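You operate a simulated robot arm through the tools that you are given. There is no shell and no other tool.

You run a simulated robot arm. Do the job below in one go: nothing can be reset, and whatever is moved stays where it is left.

TASK
Lay an L and an R mirror in the kit cart's foam pockets.
Fine: each in its letter's pocket; brake the cart before loading, push the foam tray in again, leave the other two mirrors. Where these are worked on the way, their far stop is far enough and under half their travel is too little: cart foam tray.

The check looks at the end state, three seconds after you hand in, the way a careful person would. Anything else that was tipped, shoved, dropped, spilled or broken makes it a failure.

THE ROBOT
A 6-joint arm with a three-finger gripper, fixed in place. Base frame: the origin is at the foot of the arm, x ahead of it, y to its left, z up. Lengths are in cm, angles in rad, forces in N, time in s.
Its first joint turns from -2.897 to 2.897 rad. Payload 4.89 kg.
The tool frame sits at the grasp point between the pads (the TCP): z along the fingers, y along the line on which they close. The tips reach 3 cm beyond it. The gripper opens to 16.4 cm. The gripper's body begins 12.5 cm behind the TCP.
Orientation is told as [roll, pitch, yaw] about the base's x, y, z axes, in that order, counted from this pose: with the fingers straight down and closing along the base's y, the tool's x points along the base's -x, its y along +y and its z along -z.

THE INTERFACE
- The arm moves only by the tool apply_moves. Its argument "moves" is a list of rows, each an object (a shift or turn left out is 0, a gripper value left out holds the last) with "delta_pos": the shift along the tool's x, y, z in cm, a list of three; "dr": the turn, a rotation vector about the tool's x, y, z in degrees, a list of three; "hand": the finger opening in cm, from 0 to 16.4. In form: [{"delta_pos": [dx, dy, dz], "dr": [wx, wy, wz], "hand": hand}, ...]. A call has 1 to 20 rows; each row shifts and turns the commanded pose from where the row before left it, along the tool's axes as they then stand. Rows are played at 5 a second. More than 5 cm and 0.15 rad between two rows, or a gripper value outside its range, and nothing of the call is played. Where a pose cannot be reached the arm comes as near as it can. A force on the tool above 60 N (or 10 N above the force at the start of the call, whichever is more), or a blocked arm, ends the call early, and 0.2 s more pass. The fingers move at their own pace (about 10.8 cm/s each) and stop on an object; they squeeze with about 20 N. The grip force told is the motor's: it shows also when the fingers shut on nothing. Time passes only in rows, and 0.2 s behind the last, so rows that do not move let the fingers close. The reply holds the time, the measured pose of the TCP, the force on the tool along the base axes, the opening and the grip force, in the units named above and with some noise, with the torque about the TCP (base axes, N m) and any sound that the robot's microphone picked up.
- Cameras (640 x 400 px; columns grow to the right, rows downward): "scene" is fixed at [4.99, 64.1, 136.58]; the picture's right is [-0.83, -0.56, 0.00], its down [-0.17, 0.25, -0.95] and it looks along [0.54, -0.79, -0.31] (base axes); focal length 316 px, centre (320, 200). "wrist" rides on the gripper at [7.6, -0.2, -15.2] in the tool frame; the picture's right is [0.02, 1.00, 0.00], its down [-0.88, 0.02, -0.47] and it looks along [-0.47, 0.01, 0.88] (tool axes); focal length 247 px, centre (320, 200). There is no depth. A picture from a camera that has moved, and an enlarged one, comes with that camera's place and axes in the base frame and with its lens. The place of the scene camera against the robot may be out by one fixed shift of up to 2.5 cm in any direction.
- capture(camera): a new picture of that camera. The clock stands still meanwhile.
- slide_trunk(by): slides the trunk up (or, below 0, down) by that many cm; the arm rides with it, the base frame stays. It gives what a move gives, with no picture.
- enlarge(camera, box): a new picture of the part [left, top, right, bottom] of that camera's present view, enlarged. The clock stands still meanwhile.
- hand_in(): hands the job in; it is judged then, once.

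Places have to be worked out from the pictures, the camera data and where the tool is seen. Open the gripper and draw the arm clear of the work before you hand the job in, unless the task says otherwise.

The tools are called after "Emit:" as name(argument=value, ...) on one line, values as JSON. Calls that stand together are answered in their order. apply_moves: Moves the arm, as the interface text tells. Its arguments: {"type":"object","properties":{"moves":{"type":"array","items":{"type":"object","properties":{"delta_pos":{"type":"array","items":{"type":"number"}},"dr":{"type":"array","items":{"type":"number"}},"hand":{"type":"number"}}}}},"required":["moves"]} The other tools are called the same way: slide_trunk (by) slides the trunk up or down; capture (camera) takes a picture; enlarge (camera, box) takes an enlarged picture of a part of a camera's view; hand_in () hands the job in.

At the start:

```text
clock: 0.0
tcp_pos: [57.21, 10.4, 121.38]
tcp_rot: [0.0, -0.001, 0.001]
contact_force: [0.8, -1.1, 0.7]
torque: [-0.01, 0.03, -0.01]
width: 16.4
grip_force: 0.1
trunk travel left (down, up): [-10.0, 29.0]
```

scene: 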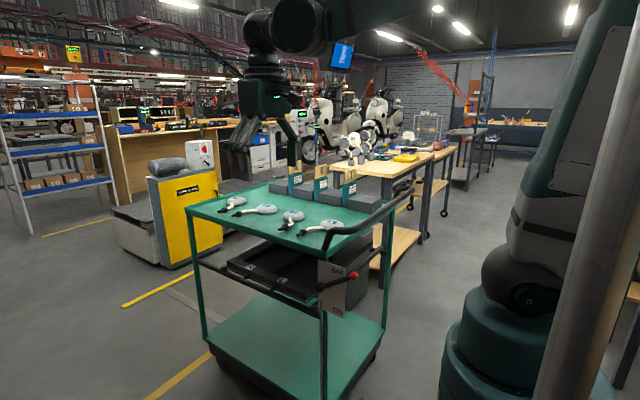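
wrist: 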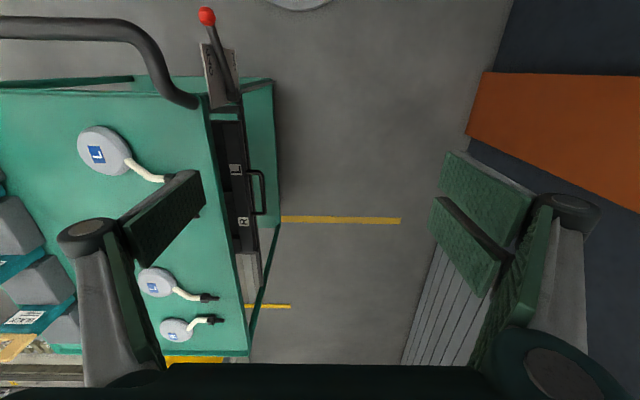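

I start by looking at the cart closely with enlarged scene and wrist pictures.

Emit:
enlarge(camera="scene", box=[180, 160, 420, 310])

Emit:
enlarge(camera="wrist", box=[0, 0, 320, 200])

Emit:
enlarge(camera="wrist", box=[0, 160, 320, 360])

Emit:
enlarge(camera="scene", box=[300, 240, 380, 320])

```text
2.67 times, centred on (300, 235) of scene
camera zoom: at [4.99, 64.1, 136.58], right [-0.83, -0.56, 0.0], down [-0.17, 0.25, -0.95], along [0.54, -0.79, -0.31], focal length 842 px, centre (373, 107)
```

zoom: 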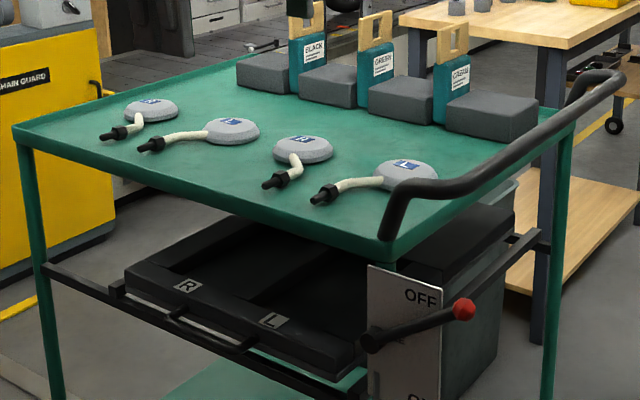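

```text
2.00 times, centred on (160, 100) of wrist
camera zoom: at [49.66, 10.05, 136.61], right [-0.02, 1.0, 0.0], down [0.88, 0.02, 0.47], along [0.47, 0.01, -0.88], focal length 494 px, centre (640, 400)
```

zoom: 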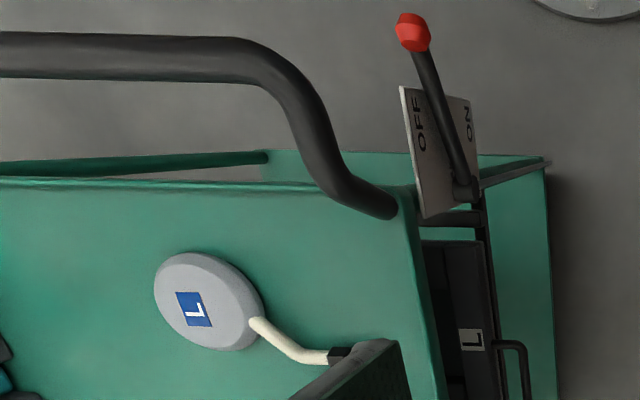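

```text
2.00 times, centred on (160, 260) of wrist
camera zoom: at [49.66, 10.05, 136.61], right [-0.02, 1.0, 0.0], down [0.88, 0.02, 0.47], along [0.47, 0.01, -0.88], focal length 494 px, centre (640, 80)
```

zoom: 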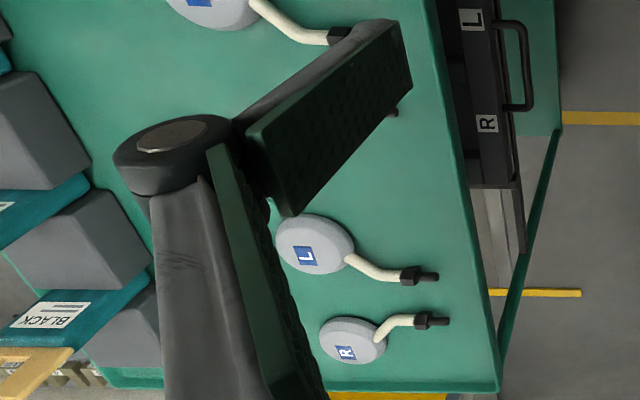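

```text
5.00 times, centred on (340, 280) of scene
camera zoom: at [4.99, 64.1, 136.58], right [-0.83, -0.56, 0.0], down [-0.17, 0.25, -0.95], along [0.54, -0.79, -0.31], focal length 1579 px, centre (220, -200)
```

zoom: 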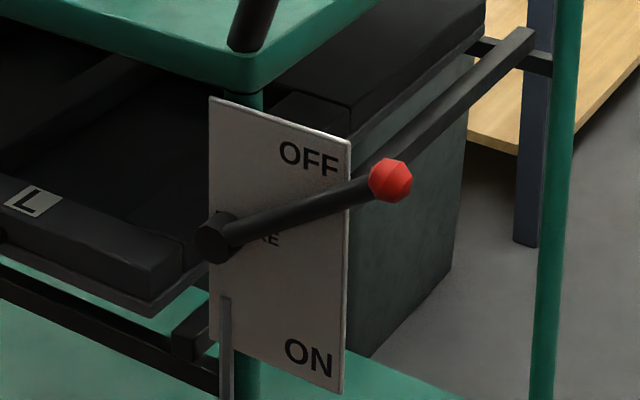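

The brake lever (knob near (42.6, -8.5, 87), pivot near (55, -8.5, 79)) points to OFF. The mirrors in reach are L at about (65, -32) and R at about (83.5, -31). I close the fingers and yaw the tool -90° in free space, so the camera looks at the cart from its tray side.

Emit:
apply_moves(moves=[{"dr": [0, 0, 8.2], "hand": 0}, {"dr": [0, 0, 8.2]}, {"dr": [0, 0, 8.2]}, {"dr": [0, 0, 8.2]}, {"dr": [0, 0, 8.2]}, {"dr": [0, 0, 8.2]}, {"dr": [0, 0, 8.2]}, {"dr": [0, 0, 8.2]}, {"dr": [0, 0, 8.2]}, {"dr": [0, 0, 8.2]}, {"dr": [0, 0, 8.0]}])

Emit:
capture(camera="wrist")

Emit:
capture(camera="scene")

```text
clock: 2.4
tcp_pos: [57.22, 10.12, 121.36]
tcp_rot: [0.0, 0.0, -1.573]
contact_force: [0.4, -0.3, 0.1]
torque: [0.01, 0.0, 0.01]
width: 0.0
grip_force: 20.0
trunk travel left (down, up): [-10.0, 29.0]
```

```text
taken
camera wrist: at [57.11, 17.83, 136.65], right [1.0, 0.02, 0.0], down [0.02, -0.88, 0.47], along [0.01, -0.47, -0.88], focal length 247 px, centre (320, 200)
```

wrist: 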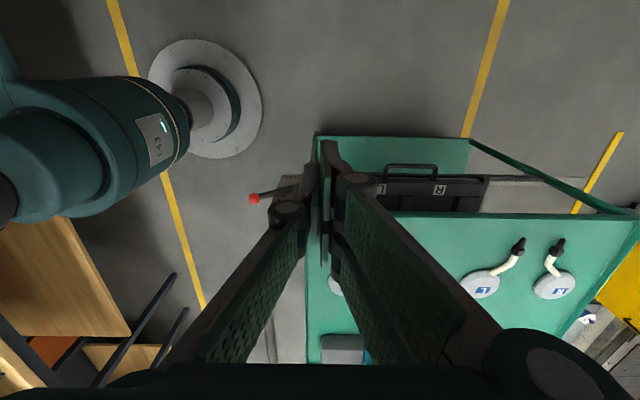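

```text
taken
```

scene: 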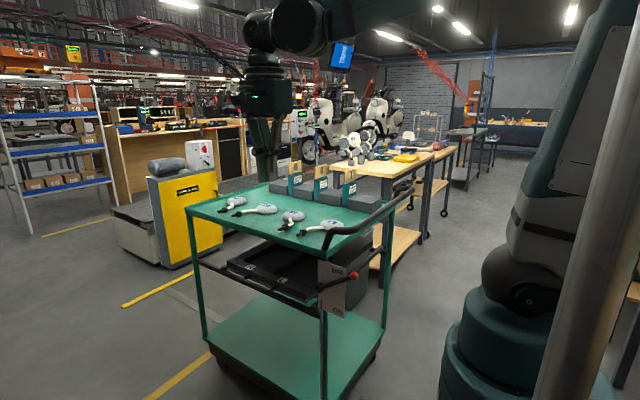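

The lever knob is confirmed at about (42.7, -8.7, 87). I tilt the fingers 30° toward the cart and move to a spot above the lever.

Emit:
apply_moves(moves=[{"dr": [0, -7.5, 0]}, {"dr": [0, -7.5, 0]}, {"dr": [0, -7.5, 0]}, {"dr": [0, -7.5, 0]}, {"delta_pos": [-0.2, -1.53, 3.65]}, {"delta_pos": [-0.2, -1.53, 3.65]}, {"delta_pos": [-0.2, -1.53, 3.65]}, {"delta_pos": [-0.2, -1.53, 3.65]}, {"delta_pos": [-0.2, -1.53, 3.65]}, {"delta_pos": [-0.2, -1.53, 3.65]}, {"delta_pos": [-0.2, -1.53, 3.65]}])

Emit:
capture(camera="wrist")

Emit:
capture(camera="scene")

```text
clock: 4.8
tcp_pos: [46.5, -3.82, 100.04]
tcp_rot: [0.0, -0.524, -1.573]
contact_force: [0.4, -0.4, -0.6]
torque: [-0.02, -0.03, 0.01]
width: 0.0
grip_force: 20.0
trunk travel left (down, up): [-10.0, 29.0]
```

```text
taken
camera wrist: at [46.29, 10.39, 109.56], right [1.0, 0.02, -0.01], down [0.02, -0.53, 0.85], along [0.01, -0.85, -0.53], focal length 247 px, centre (320, 200)
```

wrist: 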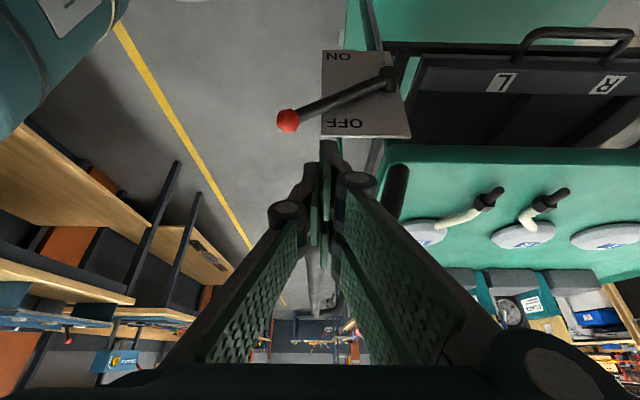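

```text
taken
```

scene: 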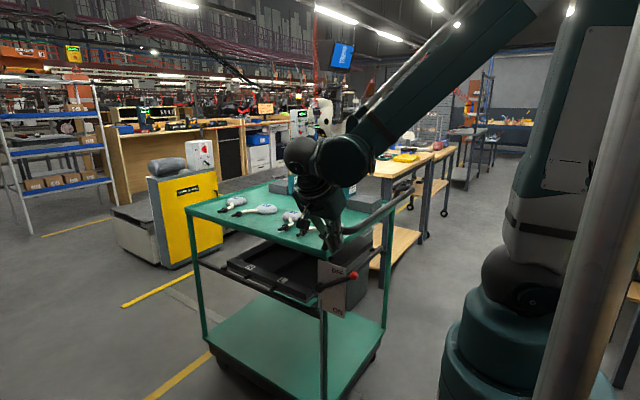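

Pose reached accurately with clearance to the cart. I go down to just above the lever.

Emit:
apply_moves(moves=[{"delta_pos": [1.1, 0, 3.6]}, {"delta_pos": [1.1, 0, 3.6]}, {"delta_pos": [1.0, 0, 3.3]}])

Emit:
capture(camera="wrist")

Emit:
enlarge(camera="scene", box=[270, 150, 430, 310])

```text
clock: 5.6
tcp_pos: [46.67, -6.17, 89.53]
tcp_rot: [0.003, -0.524, -1.57]
contact_force: [3.7, 10.6, 15.8]
torque: [-0.29, -0.29, 0.26]
width: 0.01
grip_force: 20.2
trunk travel left (down, up): [-10.0, 29.0]
```

```text
taken
camera wrist: at [46.51, 8.05, 99.0], right [1.0, 0.02, -0.01], down [0.02, -0.53, 0.85], along [0.01, -0.85, -0.53], focal length 247 px, centre (320, 200)
```

wrist: 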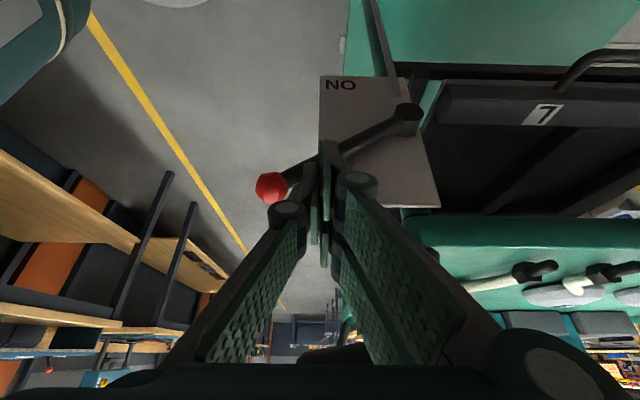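

```text
2.50 times, centred on (350, 230) of scene
camera zoom: at [4.99, 64.1, 136.58], right [-0.83, -0.56, 0.0], down [-0.17, 0.25, -0.95], along [0.54, -0.79, -0.31], focal length 790 px, centre (245, 125)
```

zoom: 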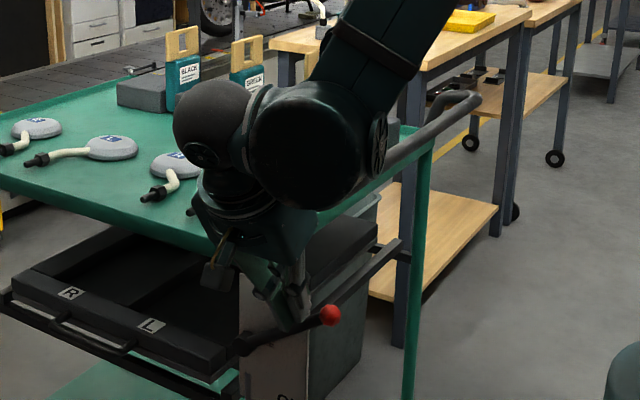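

The tips touch the lever (about 19 N upward). I keep pushing down along the base vertical in steps.

Emit:
apply_moves(moves=[{"delta_pos": [0.5, 0, 0.866]}, {"delta_pos": [0.5, 0, 0.866]}, {"delta_pos": [0.5, 0, 0.866]}, {"delta_pos": [0.5, 0, 0.866]}])

Emit:
capture(camera="wrist")

```text
clock: 5.9
tcp_pos: [46.88, -6.23, 89.48]
tcp_rot: [0.002, -0.53, -1.571]
contact_force: [-1.6, 19.5, 56.2]
torque: [-1.72, -0.17, 0.07]
width: 0.0
grip_force: 20.1
trunk travel left (down, up): [-10.0, 29.0]
stopped in row 1: the force on the tool passed its limit at 96 N (the readings are from after the stop); the commanded pose is now the measured one
```

```text
taken
camera wrist: at [46.62, 8.11, 98.84], right [1.0, 0.02, -0.01], down [0.02, -0.52, 0.85], along [0.01, -0.85, -0.52], focal length 247 px, centre (320, 200)
```

wrist: 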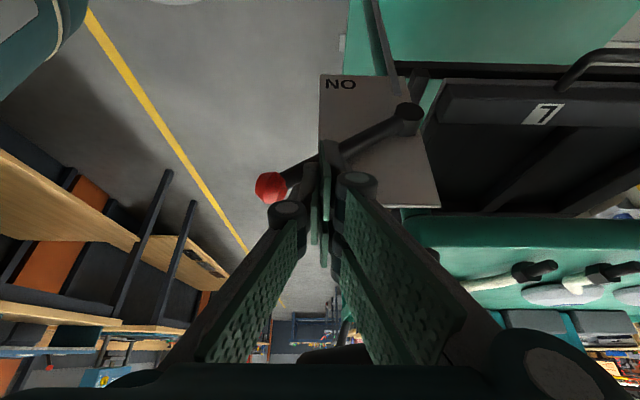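

The knob hasn't moved, and the torque puts the contact near y≈-10, z≈87.5. That is the plate's top edge, not the lever. I lift off and shift toward the knob at x≈43.3, clear of the plate (x>46).

Emit:
apply_moves(moves=[{"delta_pos": [-1.5, 0, -2.6]}, {"delta_pos": [-1.0, -1.8, -1.73]}, {"delta_pos": [0.3, -1.8, -0.15]}])

Emit:
capture(camera="wrist")

```text
clock: 6.7
tcp_pos: [43.17, -6.06, 94.42]
tcp_rot: [0.0, -0.526, -1.571]
contact_force: [1.3, 0.0, -0.6]
torque: [-0.01, 0.13, -0.12]
width: 0.0
grip_force: 19.8
trunk travel left (down, up): [-10.0, 29.0]
```

```text
taken
camera wrist: at [43.04, 8.27, 103.76], right [1.0, 0.02, -0.01], down [0.02, -0.52, 0.85], along [0.01, -0.85, -0.52], focal length 247 px, centre (320, 200)
```

wrist: 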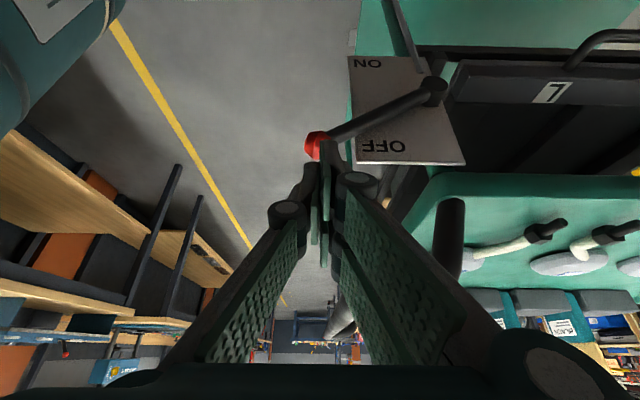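

The tips sit over the knob's inner end, clear of the plate. I press down again.

Emit:
apply_moves(moves=[{"delta_pos": [0.75, 0, 1.3]}, {"delta_pos": [0.75, 0, 1.3]}, {"delta_pos": [0.5, 0, 0.866]}, {"delta_pos": [0.5, 0, 0.866]}, {"delta_pos": [0.5, 0, 0.866]}])

Emit:
capture(camera="wrist")

```text
clock: 7.9
tcp_pos: [43.33, -5.8, 88.26]
tcp_rot: [0.001, -0.527, -1.57]
contact_force: [-0.3, 0.6, 0.2]
torque: [0.02, -0.03, 0.0]
width: 0.01
grip_force: 20.2
trunk travel left (down, up): [-10.0, 29.0]
```

```text
taken
camera wrist: at [43.19, 8.41, 97.59], right [1.0, 0.02, -0.01], down [0.02, -0.52, 0.85], along [0.01, -0.85, -0.52], focal length 247 px, centre (320, 200)
```

wrist: 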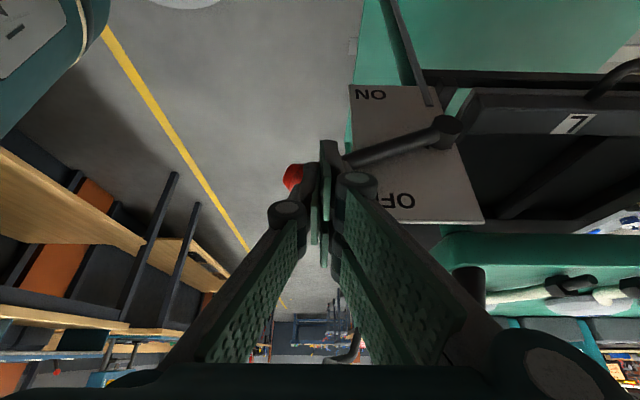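

The lever follows (knob now at about z 85). I keep pressing down.

Emit:
apply_moves(moves=[{"delta_pos": [0.5, 0, 0.866]}, {"delta_pos": [0.5, 0, 0.866]}, {"delta_pos": [0.5, 0, 0.866]}, {"delta_pos": [0.5, 0, 0.866]}, {"delta_pos": [0.5, 0, 0.866]}, {"delta_pos": [0.5, 0, 0.866]}, {"delta_pos": [0.5, 0, 0.866]}, {"delta_pos": [0.5, 0, 0.866]}])

Emit:
capture(camera="wrist")

Emit:
capture(camera="scene")

```text
clock: 9.7
tcp_pos: [43.82, -5.86, 82.26]
tcp_rot: [-0.001, -0.527, -1.572]
contact_force: [-0.2, 0.6, -0.2]
torque: [0.01, -0.05, 0.04]
width: 0.03
grip_force: 19.3
out of reach, approached as far as the arm can: row 6, 7, 8
trunk travel left (down, up): [-10.0, 29.0]
```

```text
taken
camera wrist: at [43.69, 8.42, 91.77], right [1.0, 0.02, -0.01], down [0.02, -0.52, 0.85], along [0.01, -0.85, -0.52], focal length 247 px, centre (320, 200)
```

wrist: 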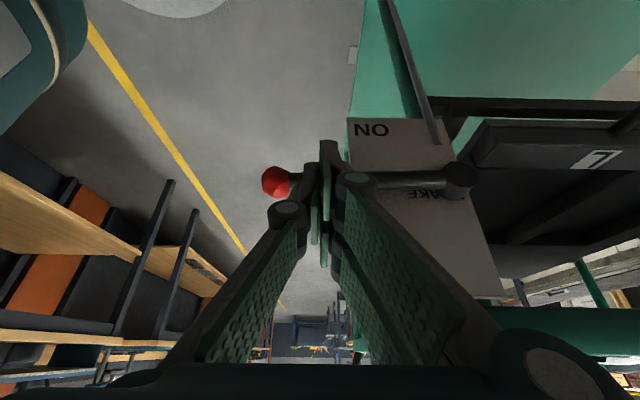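

```text
taken
```

scene: 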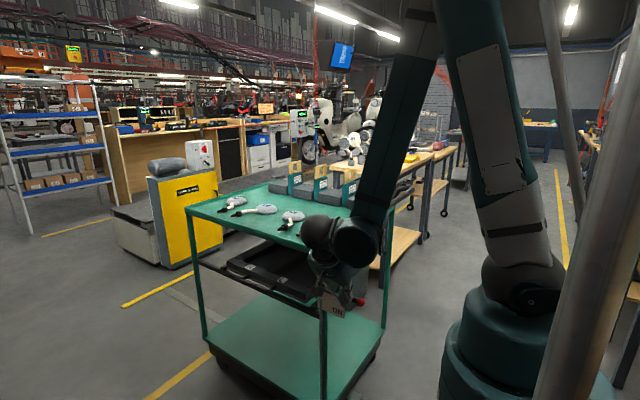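

The lever is near horizontal but the arm ran out of inner reach. I lift 12 cm, lower the trunk 10 cm, and continue from there.

Emit:
apply_moves(moves=[{"delta_pos": [-1.5, 0, -2.6]}, {"delta_pos": [-1.5, 0, -2.6]}, {"delta_pos": [-1.5, 0, -2.6]}, {"delta_pos": [-1.5, 0, -2.6]}])

Emit:
slide_trunk(by=-10)

Emit:
capture(camera="wrist")

Emit:
capture(camera="scene")

```text
clock: 10.7
tcp_pos: [43.97, -5.92, 94.19]
tcp_rot: [0.0, -0.528, -1.573]
contact_force: [2.2, -0.6, -0.1]
torque: [-0.04, 0.2, -0.1]
width: 0.01
grip_force: 19.8
trunk travel left (down, up): [-10.0, 29.0]
```

```text
clock: 12.0
tcp_pos: [43.98, -5.84, 84.15]
tcp_rot: [0.001, -0.528, -1.571]
contact_force: [0.1, -0.7, -0.6]
torque: [-0.02, -0.01, -0.01]
width: 0.01
grip_force: 20.0
trunk travel left (down, up): [0.0, 39.0]
```

```text
taken
camera wrist: at [43.81, 8.38, 93.51], right [1.0, 0.02, -0.01], down [0.02, -0.52, 0.85], along [0.01, -0.85, -0.52], focal length 247 px, centre (320, 200)
```

wrist: 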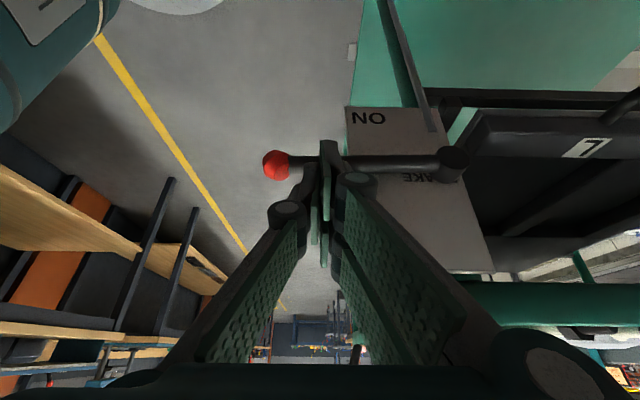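

```text
taken
```

scene: 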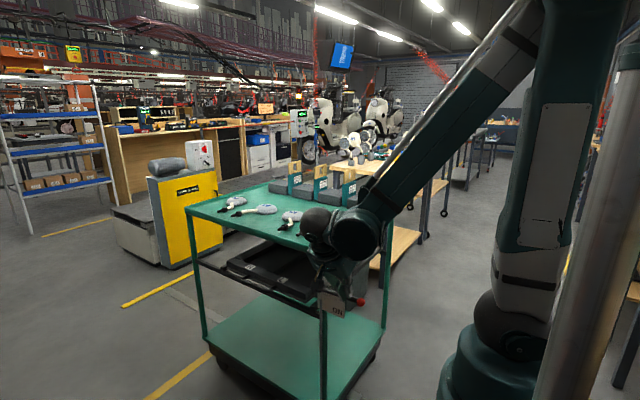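

Trunk is down and the lever stays where I left it. Now I press on down.

Emit:
apply_moves(moves=[{"delta_pos": [0.5, -0.1, 0.866]}, {"delta_pos": [0.5, -0.1, 0.866]}, {"delta_pos": [0.5, -0.1, 0.866]}, {"delta_pos": [0.5, 0, 0.866]}, {"delta_pos": [0.5, 0, 0.866]}, {"delta_pos": [0.5, 0, 0.866]}, {"delta_pos": [0.5, 0, 0.866]}, {"delta_pos": [0.5, 0, 0.866]}])

Emit:
capture(camera="wrist")

```text
clock: 13.8
tcp_pos: [43.75, -5.97, 76.24]
tcp_rot: [0.0, -0.527, -1.571]
contact_force: [-0.7, -0.1, 0.3]
torque: [0.03, -0.07, 0.03]
width: 0.02
grip_force: 45.0
trunk travel left (down, up): [0.0, 39.0]
```

```text
taken
camera wrist: at [43.6, 8.34, 85.48], right [1.0, 0.02, -0.01], down [0.02, -0.52, 0.85], along [0.01, -0.85, -0.52], focal length 247 px, centre (320, 200)
```

wrist: 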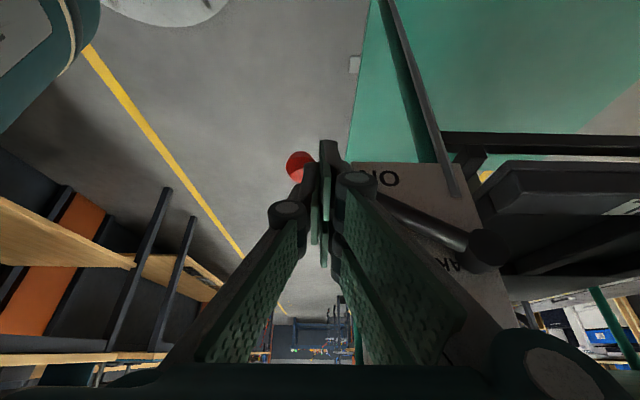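

The lever is now about 28° below horizontal. I continue to the stop.

Emit:
apply_moves(moves=[{"delta_pos": [0.25, 0, 0.433]}, {"delta_pos": [0.25, 0, 0.433]}, {"delta_pos": [0.25, 0, 0.433]}, {"delta_pos": [0.25, 0, 0.433]}, {"delta_pos": [0.25, 0, 0.433]}, {"delta_pos": [0.25, 0, 0.433]}])

Emit:
capture(camera="wrist")

Emit:
enlarge(camera="scene", box=[270, 220, 390, 340])

```text
clock: 14.9
tcp_pos: [43.59, -5.92, 74.17]
tcp_rot: [0.001, -0.531, -1.57]
contact_force: [-12.4, 19.2, 50.8]
torque: [-0.66, -0.21, -0.04]
width: 0.0
grip_force: 44.8
trunk travel left (down, up): [0.0, 39.0]
stopped in row 5: the force on the tool passed its limit at 69 N (the readings are from after the stop); the commanded pose is now the measured one
```

```text
taken
camera wrist: at [43.39, 8.4, 83.38], right [1.0, 0.02, -0.01], down [0.02, -0.52, 0.85], along [0.01, -0.85, -0.52], focal length 247 px, centre (320, 200)
```

wrist: 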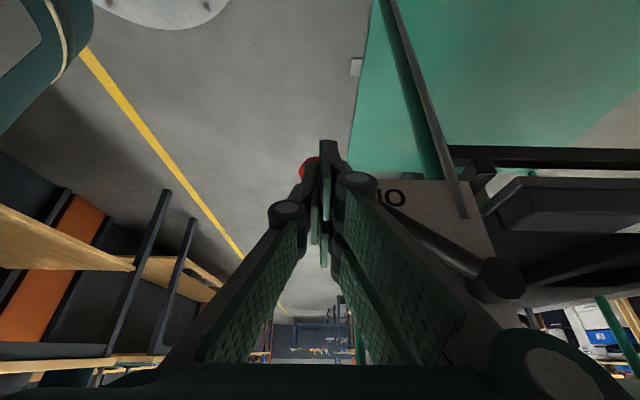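

```text
3.33 times, centred on (330, 280) of scene
camera zoom: at [4.99, 64.1, 136.58], right [-0.83, -0.56, 0.0], down [-0.17, 0.25, -0.95], along [0.54, -0.79, -0.31], focal length 1053 px, centre (287, -67)
```

zoom: 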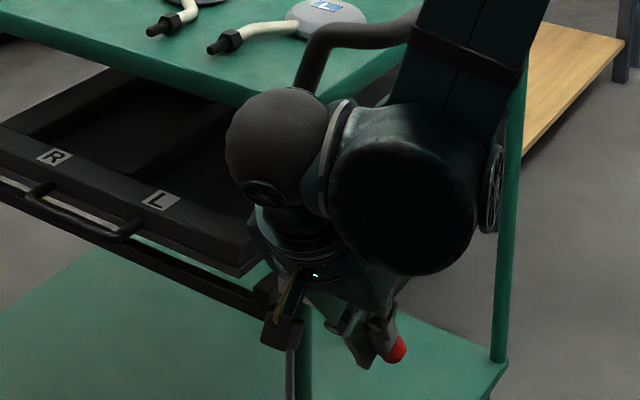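

The lever hit its stop (force passed the limit with a hard rise). I retreat along the tool axis and check the brake.

Emit:
apply_moves(moves=[{"delta_pos": [0, 0, -3]}, {"delta_pos": [0, 0, -4.5]}, {"delta_pos": [0, 0, -4.5]}, {"delta_pos": [0, 0, -4.5]}, {"delta_pos": [0, 0, -4.5]}, {"delta_pos": [0, 0, -4.5]}])

Emit:
capture(camera="wrist")

Emit:
enlarge(camera="scene", box=[270, 220, 390, 340])

```text
clock: 16.3
tcp_pos: [43.68, 7.09, 96.61]
tcp_rot: [-0.001, -0.533, -1.571]
contact_force: [0.3, -0.6, 0.4]
torque: [0.01, 0.08, -0.03]
width: 0.0
grip_force: 44.3
trunk travel left (down, up): [0.0, 39.0]
```

```text
taken
camera wrist: at [43.43, 21.38, 105.77], right [1.0, 0.02, -0.01], down [0.02, -0.52, 0.85], along [0.01, -0.85, -0.52], focal length 247 px, centre (320, 200)
```

wrist: 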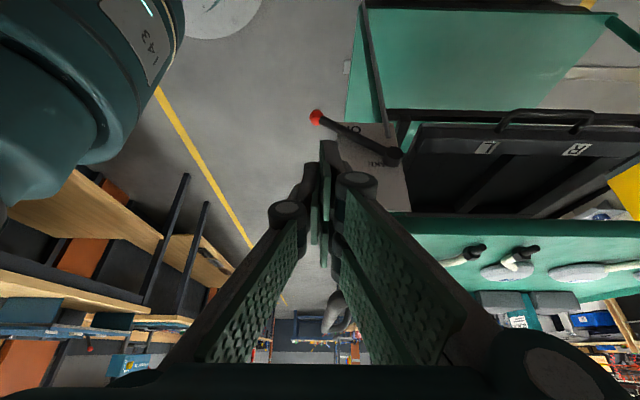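

```text
3.33 times, centred on (330, 280) of scene
camera zoom: at [4.99, 64.1, 136.58], right [-0.83, -0.56, 0.0], down [-0.17, 0.25, -0.95], along [0.54, -0.79, -0.31], focal length 1053 px, centre (287, -67)
```

zoom: 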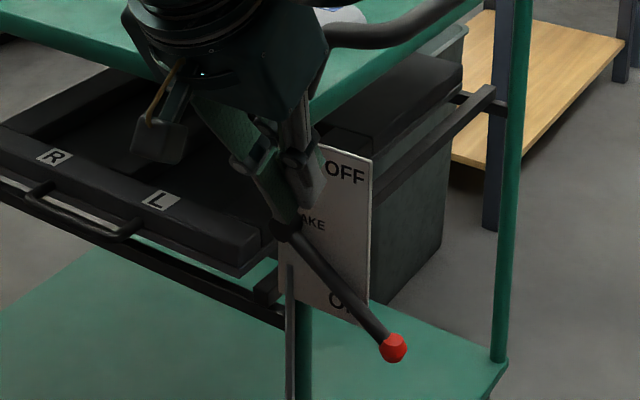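

The brake now points at ON and stays there. Next I move along the cart to look at the tray front and its handle.

Emit:
apply_moves(moves=[{"delta_pos": [0, 4.5, 0]}, {"delta_pos": [0, 4.5, 0]}, {"delta_pos": [0, 4.5, 0]}, {"delta_pos": [0, 4.5, 0]}, {"delta_pos": [0, 4.5, 0]}, {"delta_pos": [0, 4.5, 0]}, {"delta_pos": [0, 4.5, 0]}, {"delta_pos": [0, 4.5, 0]}])

Emit:
capture(camera="wrist")

Emit:
enlarge(camera="scene", box=[190, 220, 350, 340])

```text
clock: 18.1
tcp_pos: [79.23, 6.5, 96.19]
tcp_rot: [0.003, -0.53, -1.57]
contact_force: [-1.7, -0.4, 1.4]
torque: [0.17, -0.29, 0.17]
width: 0.03
grip_force: 45.0
trunk travel left (down, up): [0.0, 39.0]
```

```text
taken
camera wrist: at [79.2, 20.81, 105.48], right [1.0, 0.02, -0.01], down [0.02, -0.52, 0.85], along [0.01, -0.85, -0.52], focal length 247 px, centre (320, 200)
```

wrist: 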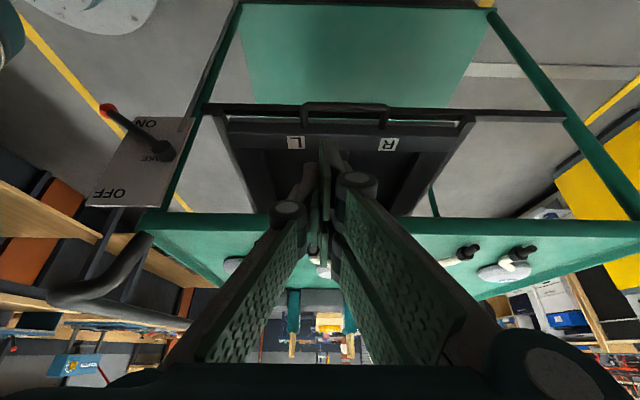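

```text
3.33 times, centred on (270, 280) of scene
camera zoom: at [4.99, 64.1, 136.58], right [-0.83, -0.56, 0.0], down [-0.17, 0.25, -0.95], along [0.54, -0.79, -0.31], focal length 1053 px, centre (487, -67)
```

zoom: 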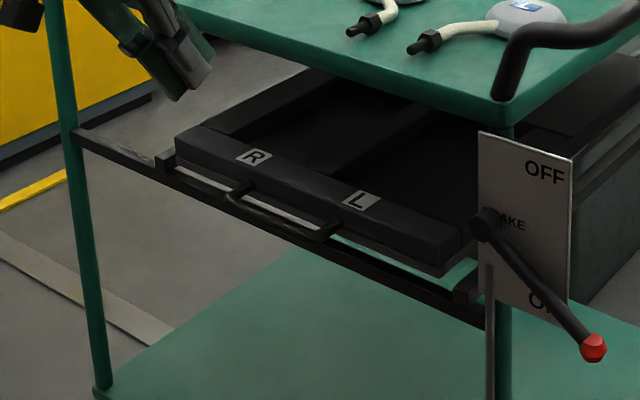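

I zoom on the handle from both cameras.

Emit:
enlarge(camera="wrist", box=[210, 80, 490, 220])

Emit:
enlarge(camera="scene", box=[225, 260, 305, 310])

```text
2.29 times, centred on (350, 150) of wrist
camera zoom: at [79.2, 20.81, 105.48], right [1.0, 0.02, -0.01], down [0.02, -0.52, 0.85], along [0.01, -0.85, -0.52], focal length 564 px, centre (251, 314)
```

zoom: 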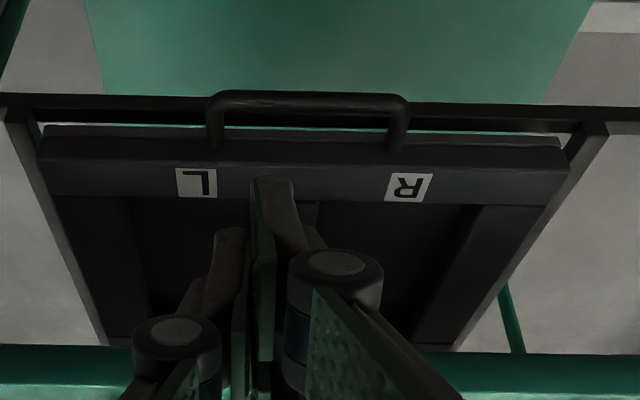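

```text
8.00 times, centred on (265, 285) of scene
camera zoom: at [4.99, 64.1, 136.58], right [-0.83, -0.56, 0.0], down [-0.17, 0.25, -0.95], along [0.54, -0.79, -0.31], focal length 2526 px, centre (760, -480)
```

zoom: 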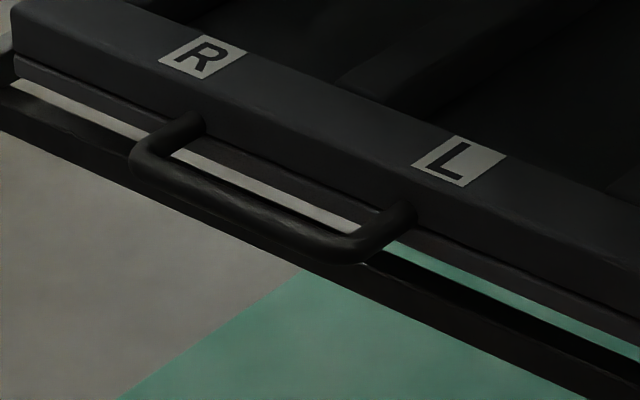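

The handle bar runs along x from about 77 to 91, at y≈-7.1, z≈69.5. The tray front is at y≈-11, so there is about a 3 cm gap. I reorient to closing across the bar with the tool tilted 40°, fingers pointing down toward the cart.

Emit:
apply_moves(moves=[{"dr": [0, 7.6, 0]}, {"dr": [0, 7.6, 0]}, {"dr": [0, 7.6, 0]}, {"dr": [0, 7.6, 0]}, {"dr": [0, 0, -8.2]}, {"dr": [0, 0, -8.2]}, {"dr": [0, 0, -8.2]}, {"dr": [0, 0, -8.2]}, {"dr": [0, 0, -8.2]}, {"dr": [0, 0, -8.2]}, {"dr": [0, 0, -8.2]}, {"dr": [0, 0, -8.2]}, {"dr": [0, 0, -8.2]}, {"dr": [0, 0, -8.2]}, {"dr": [0, 0, -8.0]}])

Emit:
apply_moves(moves=[{"dr": [8, 0, 0], "hand": 6}, {"dr": [8, 0, 0]}, {"dr": [8, 0, 0]}, {"dr": [8, 0, 0]}, {"dr": [8, 0, 0]}])

Emit:
capture(camera="wrist")

Emit:
capture(camera="scene")

```text
clock: 21.3
tcp_pos: [79.64, 6.94, 96.04]
tcp_rot: [0.0, 0.0, 0.003]
contact_force: [0.6, -0.8, -0.2]
torque: [-0.04, 0.0, -0.01]
width: 0.0
grip_force: 44.8
trunk travel left (down, up): [0.0, 39.0]
```

```text
clock: 22.5
tcp_pos: [79.68, 6.99, 96.04]
tcp_rot: [-0.698, -0.002, 0.0]
contact_force: [0.5, -0.9, 0.9]
torque: [0.23, -0.09, 0.05]
width: 6.0
grip_force: 0.0
trunk travel left (down, up): [0.0, 39.0]
```

```text
taken
camera wrist: at [72.04, 16.6, 107.76], right [-0.02, 0.77, -0.64], down [0.88, 0.32, 0.35], along [0.47, -0.56, -0.68], focal length 247 px, centre (320, 200)
```

wrist: 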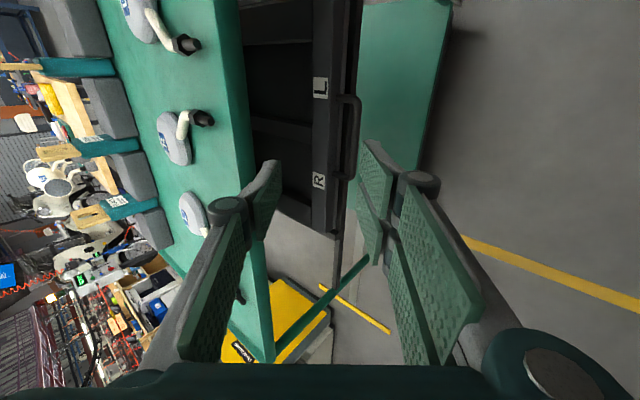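

```text
taken
```

scene: 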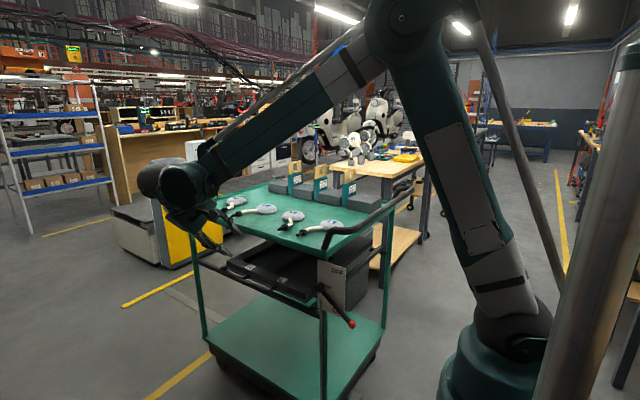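

The handle estimate holds (y≈-7.5). I narrow the opening to 3.4 cm and go to a pre-grasp about 12 cm back along the tool axis.

Emit:
apply_moves(moves=[{"delta_pos": [-0.83, 1.5, 3.4], "hand": 3.4}, {"delta_pos": [-0.83, 1.5, 3.4]}, {"delta_pos": [-0.83, 1.5, 3.4]}, {"delta_pos": [-0.83, 1.5, 3.4]}])

Emit:
capture(camera="wrist")

Emit:
enlarge(camera="scene", box=[160, 180, 340, 320])

```text
clock: 23.5
tcp_pos: [83.08, 3.09, 81.57]
tcp_rot: [-0.697, -0.001, 0.003]
contact_force: [-1.9, -0.2, 0.4]
torque: [0.12, -0.17, 0.13]
width: 3.39
grip_force: 0.0
trunk travel left (down, up): [0.0, 39.0]
```

```text
taken
camera wrist: at [75.54, 12.76, 93.4], right [-0.02, 0.77, -0.64], down [0.88, 0.32, 0.35], along [0.47, -0.56, -0.68], focal length 247 px, centre (320, 200)
```

wrist: 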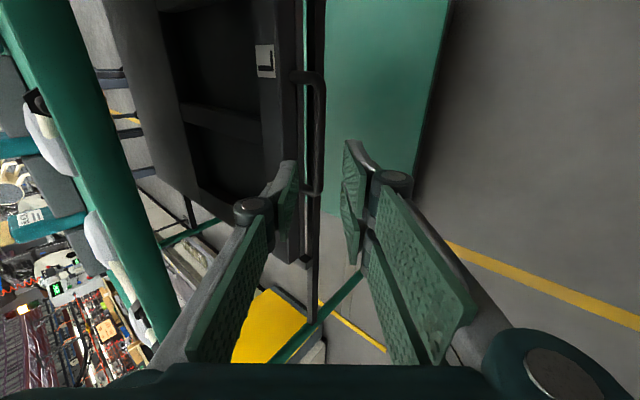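

```text
2.86 times, centred on (250, 250) of scene
camera zoom: at [4.99, 64.1, 136.58], right [-0.83, -0.56, 0.0], down [-0.17, 0.25, -0.95], along [0.54, -0.79, -0.31], focal length 902 px, centre (520, 57)
```

zoom: 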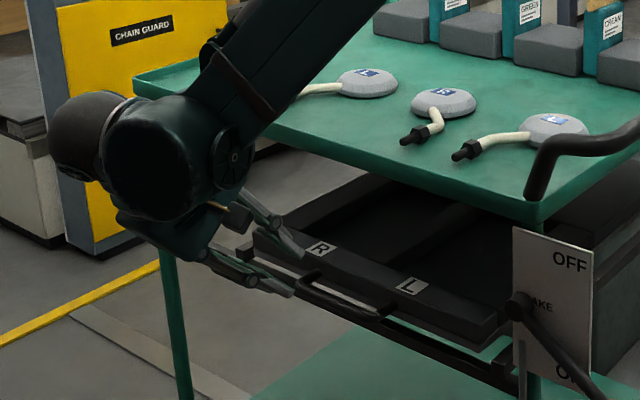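

The bar is lined up between the fingers at about (83, -7.2, 69.5). I go in along the tool axis and close on it.

Emit:
apply_moves(moves=[{"delta_pos": [0, 0, 3.6]}, {"delta_pos": [0, 0.1, 3.6]}, {"delta_pos": [0, 0.1, 3.6]}, {"delta_pos": [0, 0, 1.8]}, {"delta_pos": [0, 0, 1.8]}])

Emit:
capture(camera="wrist")

Emit:
enlarge(camera="scene", box=[200, 220, 320, 310])

```text
clock: 24.7
tcp_pos: [82.99, -6.09, 70.58]
tcp_rot: [-0.699, 0.0, 0.0]
contact_force: [-0.3, 0.3, 1.0]
torque: [0.0, -0.04, 0.05]
width: 3.39
grip_force: 0.1
trunk travel left (down, up): [0.0, 39.0]
```

```text
taken
camera wrist: at [75.33, 3.54, 82.33], right [-0.02, 0.77, -0.64], down [0.88, 0.32, 0.35], along [0.47, -0.56, -0.68], focal length 247 px, centre (320, 200)
```

wrist: 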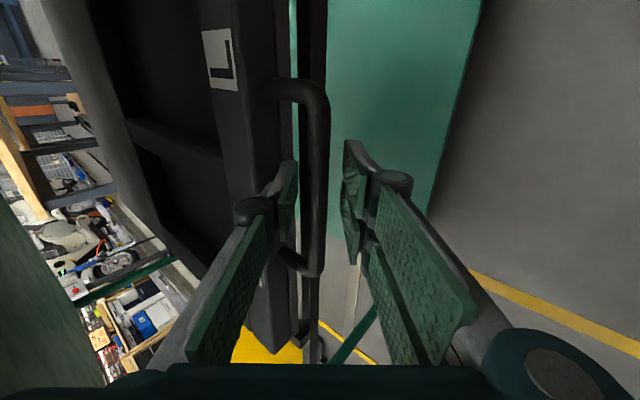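

```text
4.44 times, centred on (260, 265) of scene
camera zoom: at [4.99, 64.1, 136.58], right [-0.83, -0.56, 0.0], down [-0.17, 0.25, -0.95], along [0.54, -0.79, -0.31], focal length 1404 px, centre (587, -89)
```

zoom: 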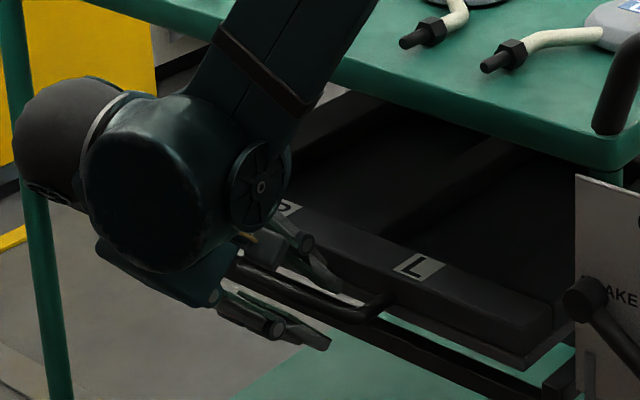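

The bar is between the fingers. I close on it.

Emit:
apply_moves(moves=[{"hand": 0}, {}, {}])

```text
clock: 25.5
tcp_pos: [82.89, -6.01, 70.56]
tcp_rot: [-0.698, -0.001, 0.002]
contact_force: [4.8, -1.4, 4.9]
torque: [-0.03, 0.03, -0.13]
width: 1.22
grip_force: 44.6
trunk travel left (down, up): [0.0, 39.0]
```

Gripped (1.2 cm bar). I pull straight out along +y.

Emit:
apply_moves(moves=[{"delta_pos": [0, 0.766, -0.643]}, {"delta_pos": [0, 1.53, -1.286]}, {"delta_pos": [0, 1.53, -1.286]}, {"delta_pos": [0, 1.53, -1.286]}, {"delta_pos": [0, 1.53, -1.286]}])

Emit:
capture(camera="scene")

```text
clock: 26.7
tcp_pos: [83.05, 2.73, 70.55]
tcp_rot: [-0.696, -0.001, 0.001]
contact_force: [-5.9, -1.0, 8.6]
torque: [0.12, -0.53, 0.61]
width: 1.25
grip_force: 45.4
trunk travel left (down, up): [0.0, 39.0]
```

```text
taken
```

scene: 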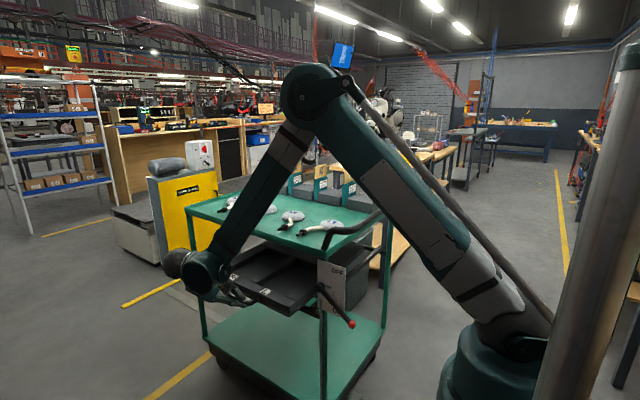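

The tray slides out smoothly with the arm. I keep pulling until the far stop.

Emit:
apply_moves(moves=[{"delta_pos": [0, 1.53, -1.286]}, {"delta_pos": [0, 1.53, -1.286]}, {"delta_pos": [0, 1.53, -1.286]}, {"delta_pos": [0, 1.53, -1.286]}, {"delta_pos": [0, 1.53, -1.286]}, {"delta_pos": [0, 1.53, -1.286]}, {"delta_pos": [0, 1.53, -1.286]}, {"delta_pos": [0, 1.53, -1.286]}, {"delta_pos": [0, 1.53, -1.286]}, {"delta_pos": [0, 1.53, -1.286]}, {"delta_pos": [0, 1.53, -1.286]}])

Emit:
capture(camera="scene")

```text
clock: 29.2
tcp_pos: [83.15, 23.79, 70.54]
tcp_rot: [-0.704, -0.002, -0.009]
contact_force: [4.6, -28.0, 0.7]
torque: [0.2, 0.53, 0.68]
width: 1.26
grip_force: 44.8
trunk travel left (down, up): [0.0, 39.0]
stopped in row 11: the force on the tool passed its limit at 67 N (the readings are from after the stop); the commanded pose is now the measured one
```

```text
taken
```

scene: 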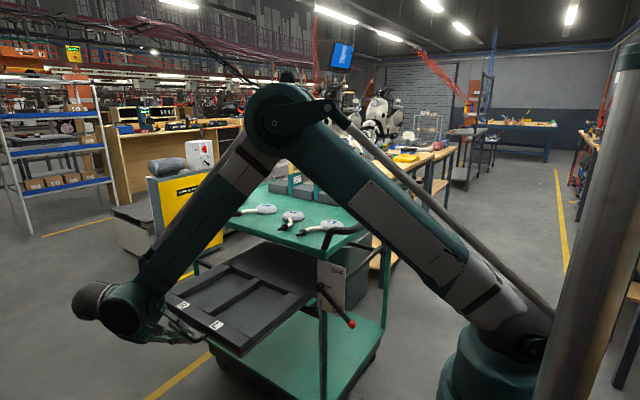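

The tray hit its far stop after about 30 cm. I open the fingers and back off along the tool axis.

Emit:
apply_moves(moves=[{"hand": 3.4}, {}, {"delta_pos": [0, 0, -3]}, {"delta_pos": [0, 0, -4]}, {"delta_pos": [0, 0, -5]}, {"delta_pos": [0, 0, -5]}])

Emit:
capture(camera="scene")

Emit:
capture(camera="wrist")

```text
clock: 30.6
tcp_pos: [83.04, 34.84, 83.43]
tcp_rot: [-0.701, 0.0, -0.005]
contact_force: [1.3, -0.3, -1.3]
torque: [0.0, 0.1, -0.07]
width: 3.4
grip_force: 0.0
trunk travel left (down, up): [0.0, 39.0]
```

```text
taken
```

scene: 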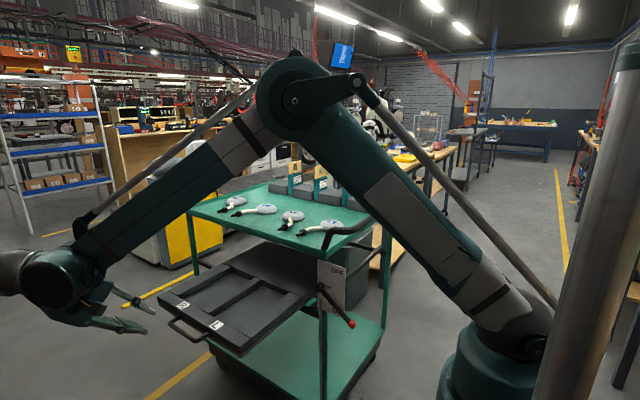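

```text
taken
camera wrist: at [75.44, 44.5, 95.2], right [-0.02, 0.76, -0.65], down [0.88, 0.31, 0.35], along [0.47, -0.56, -0.68], focal length 247 px, centre (320, 200)
```

wrist: 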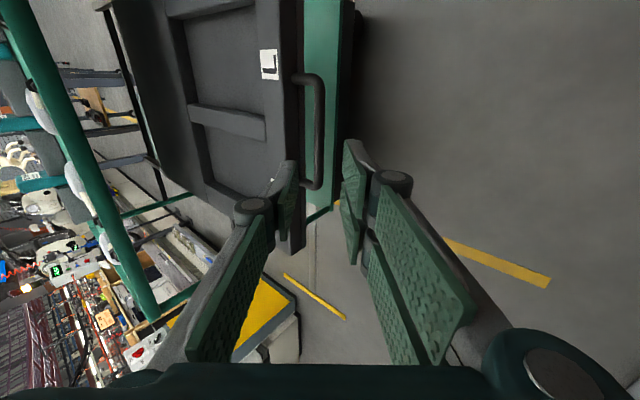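

Now I straighten the tool and move up over the tray for an overhead view of pockets and mirrors.

Emit:
apply_moves(moves=[{"dr": [-8, 0, 0]}, {"dr": [-8, 0, 0]}, {"dr": [-8, 0, 0]}, {"dr": [-8, 0, 0]}, {"dr": [-8.1, 0, 0]}, {"delta_pos": [0, 0, -4.5]}, {"delta_pos": [2.1, -2.9, -2.5]}, {"delta_pos": [2.1, -2.9, -2.5]}, {"delta_pos": [2.1, -2.9, -2.5]}, {"delta_pos": [2.1, -2.9, -2.5]}, {"delta_pos": [2.1, -2.9, -2.5]}, {"delta_pos": [2.1, -2.9, -2.5]}, {"delta_pos": [2.1, -2.9, -2.5]}, {"delta_pos": [2.1, -2.9, -2.5]}, {"delta_pos": [2.1, -2.9, -2.5]}, {"delta_pos": [2.1, -2.9, -2.5]}, {"delta_pos": [2.1, -2.9, -2.5]}, {"delta_pos": [2.1, -2.9, -2.5], "hand": 12}])

Emit:
capture(camera="wrist")

Emit:
capture(camera="scene")

```text
clock: 34.4
tcp_pos: [57.52, 0.62, 118.28]
tcp_rot: [-0.001, -0.001, -0.005]
contact_force: [1.2, 1.0, -1.0]
torque: [-0.13, 0.24, 0.05]
width: 11.62
grip_force: 0.1
trunk travel left (down, up): [0.0, 39.0]
```

```text
taken
camera wrist: at [49.88, 0.5, 133.49], right [-0.02, 1.0, 0.0], down [0.88, 0.02, 0.47], along [0.47, 0.01, -0.88], focal length 247 px, centre (320, 200)
```

wrist: 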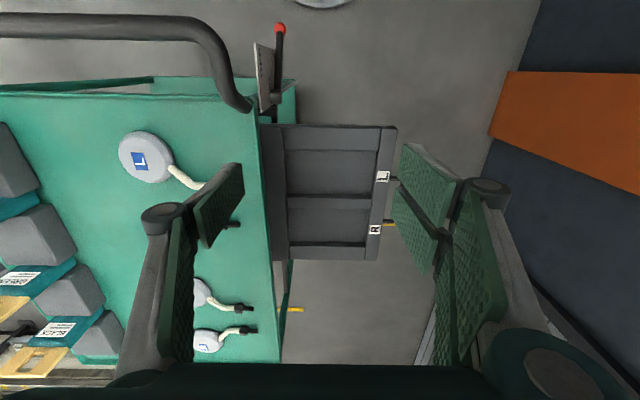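

```text
taken
```

scene: 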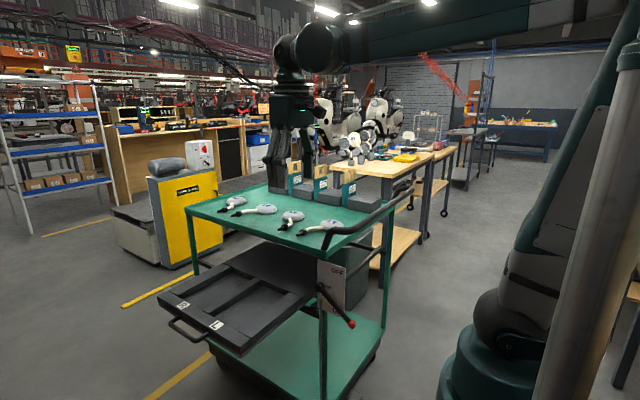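

Emit:
enlarge(camera="wrist", box=[240, 100, 420, 280])

Emit:
enlarge(camera="wrist", box=[100, 100, 280, 212])

Emit:
enlarge(camera="scene", box=[210, 190, 370, 290])

Emit:
enlarge(camera="scene", box=[150, 240, 330, 360])

```text
2.22 times, centred on (330, 190) of wrist
camera zoom: at [49.88, 0.5, 133.49], right [-0.02, 1.0, 0.0], down [0.88, 0.02, 0.47], along [0.47, 0.01, -0.88], focal length 549 px, centre (298, 222)
```

zoom: 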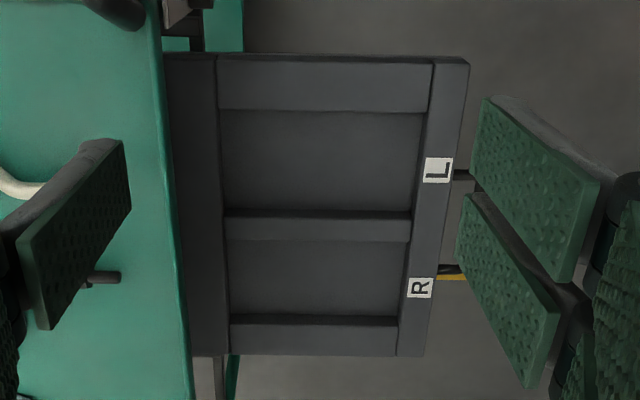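

```text
3.56 times, centred on (190, 156) of wrist
camera zoom: at [49.88, 0.5, 133.49], right [-0.02, 1.0, 0.0], down [0.88, 0.02, 0.47], along [0.47, 0.01, -0.88], focal length 878 px, centre (782, 356)
```

zoom: 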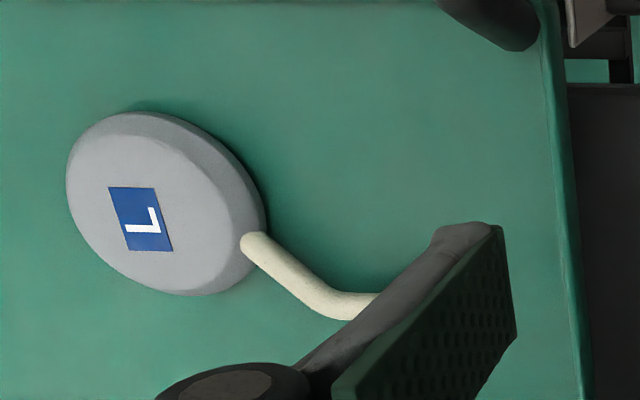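

```text
4.00 times, centred on (290, 240) of scene
camera zoom: at [4.99, 64.1, 136.58], right [-0.83, -0.56, 0.0], down [-0.17, 0.25, -0.95], along [0.54, -0.79, -0.31], focal length 1263 px, centre (440, 40)
```

zoom: 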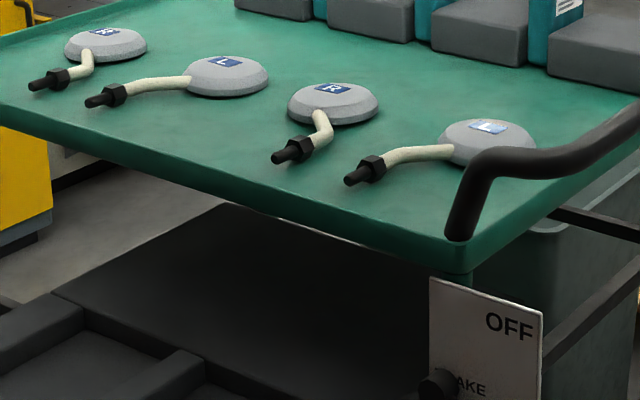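

```text
3.33 times, centred on (240, 300) of scene
camera zoom: at [4.99, 64.1, 136.58], right [-0.83, -0.56, 0.0], down [-0.17, 0.25, -0.95], along [0.54, -0.79, -0.31], focal length 1053 px, centre (587, -133)
```

zoom: 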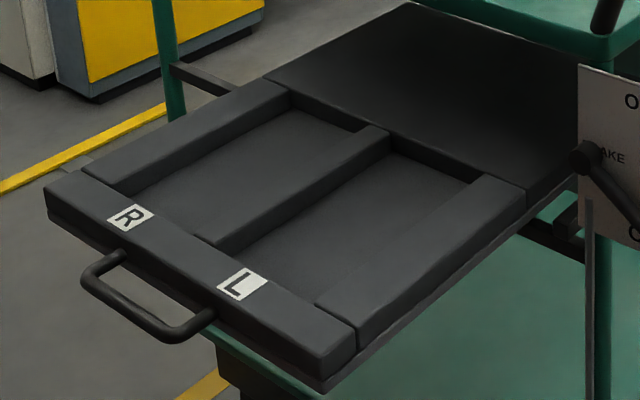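

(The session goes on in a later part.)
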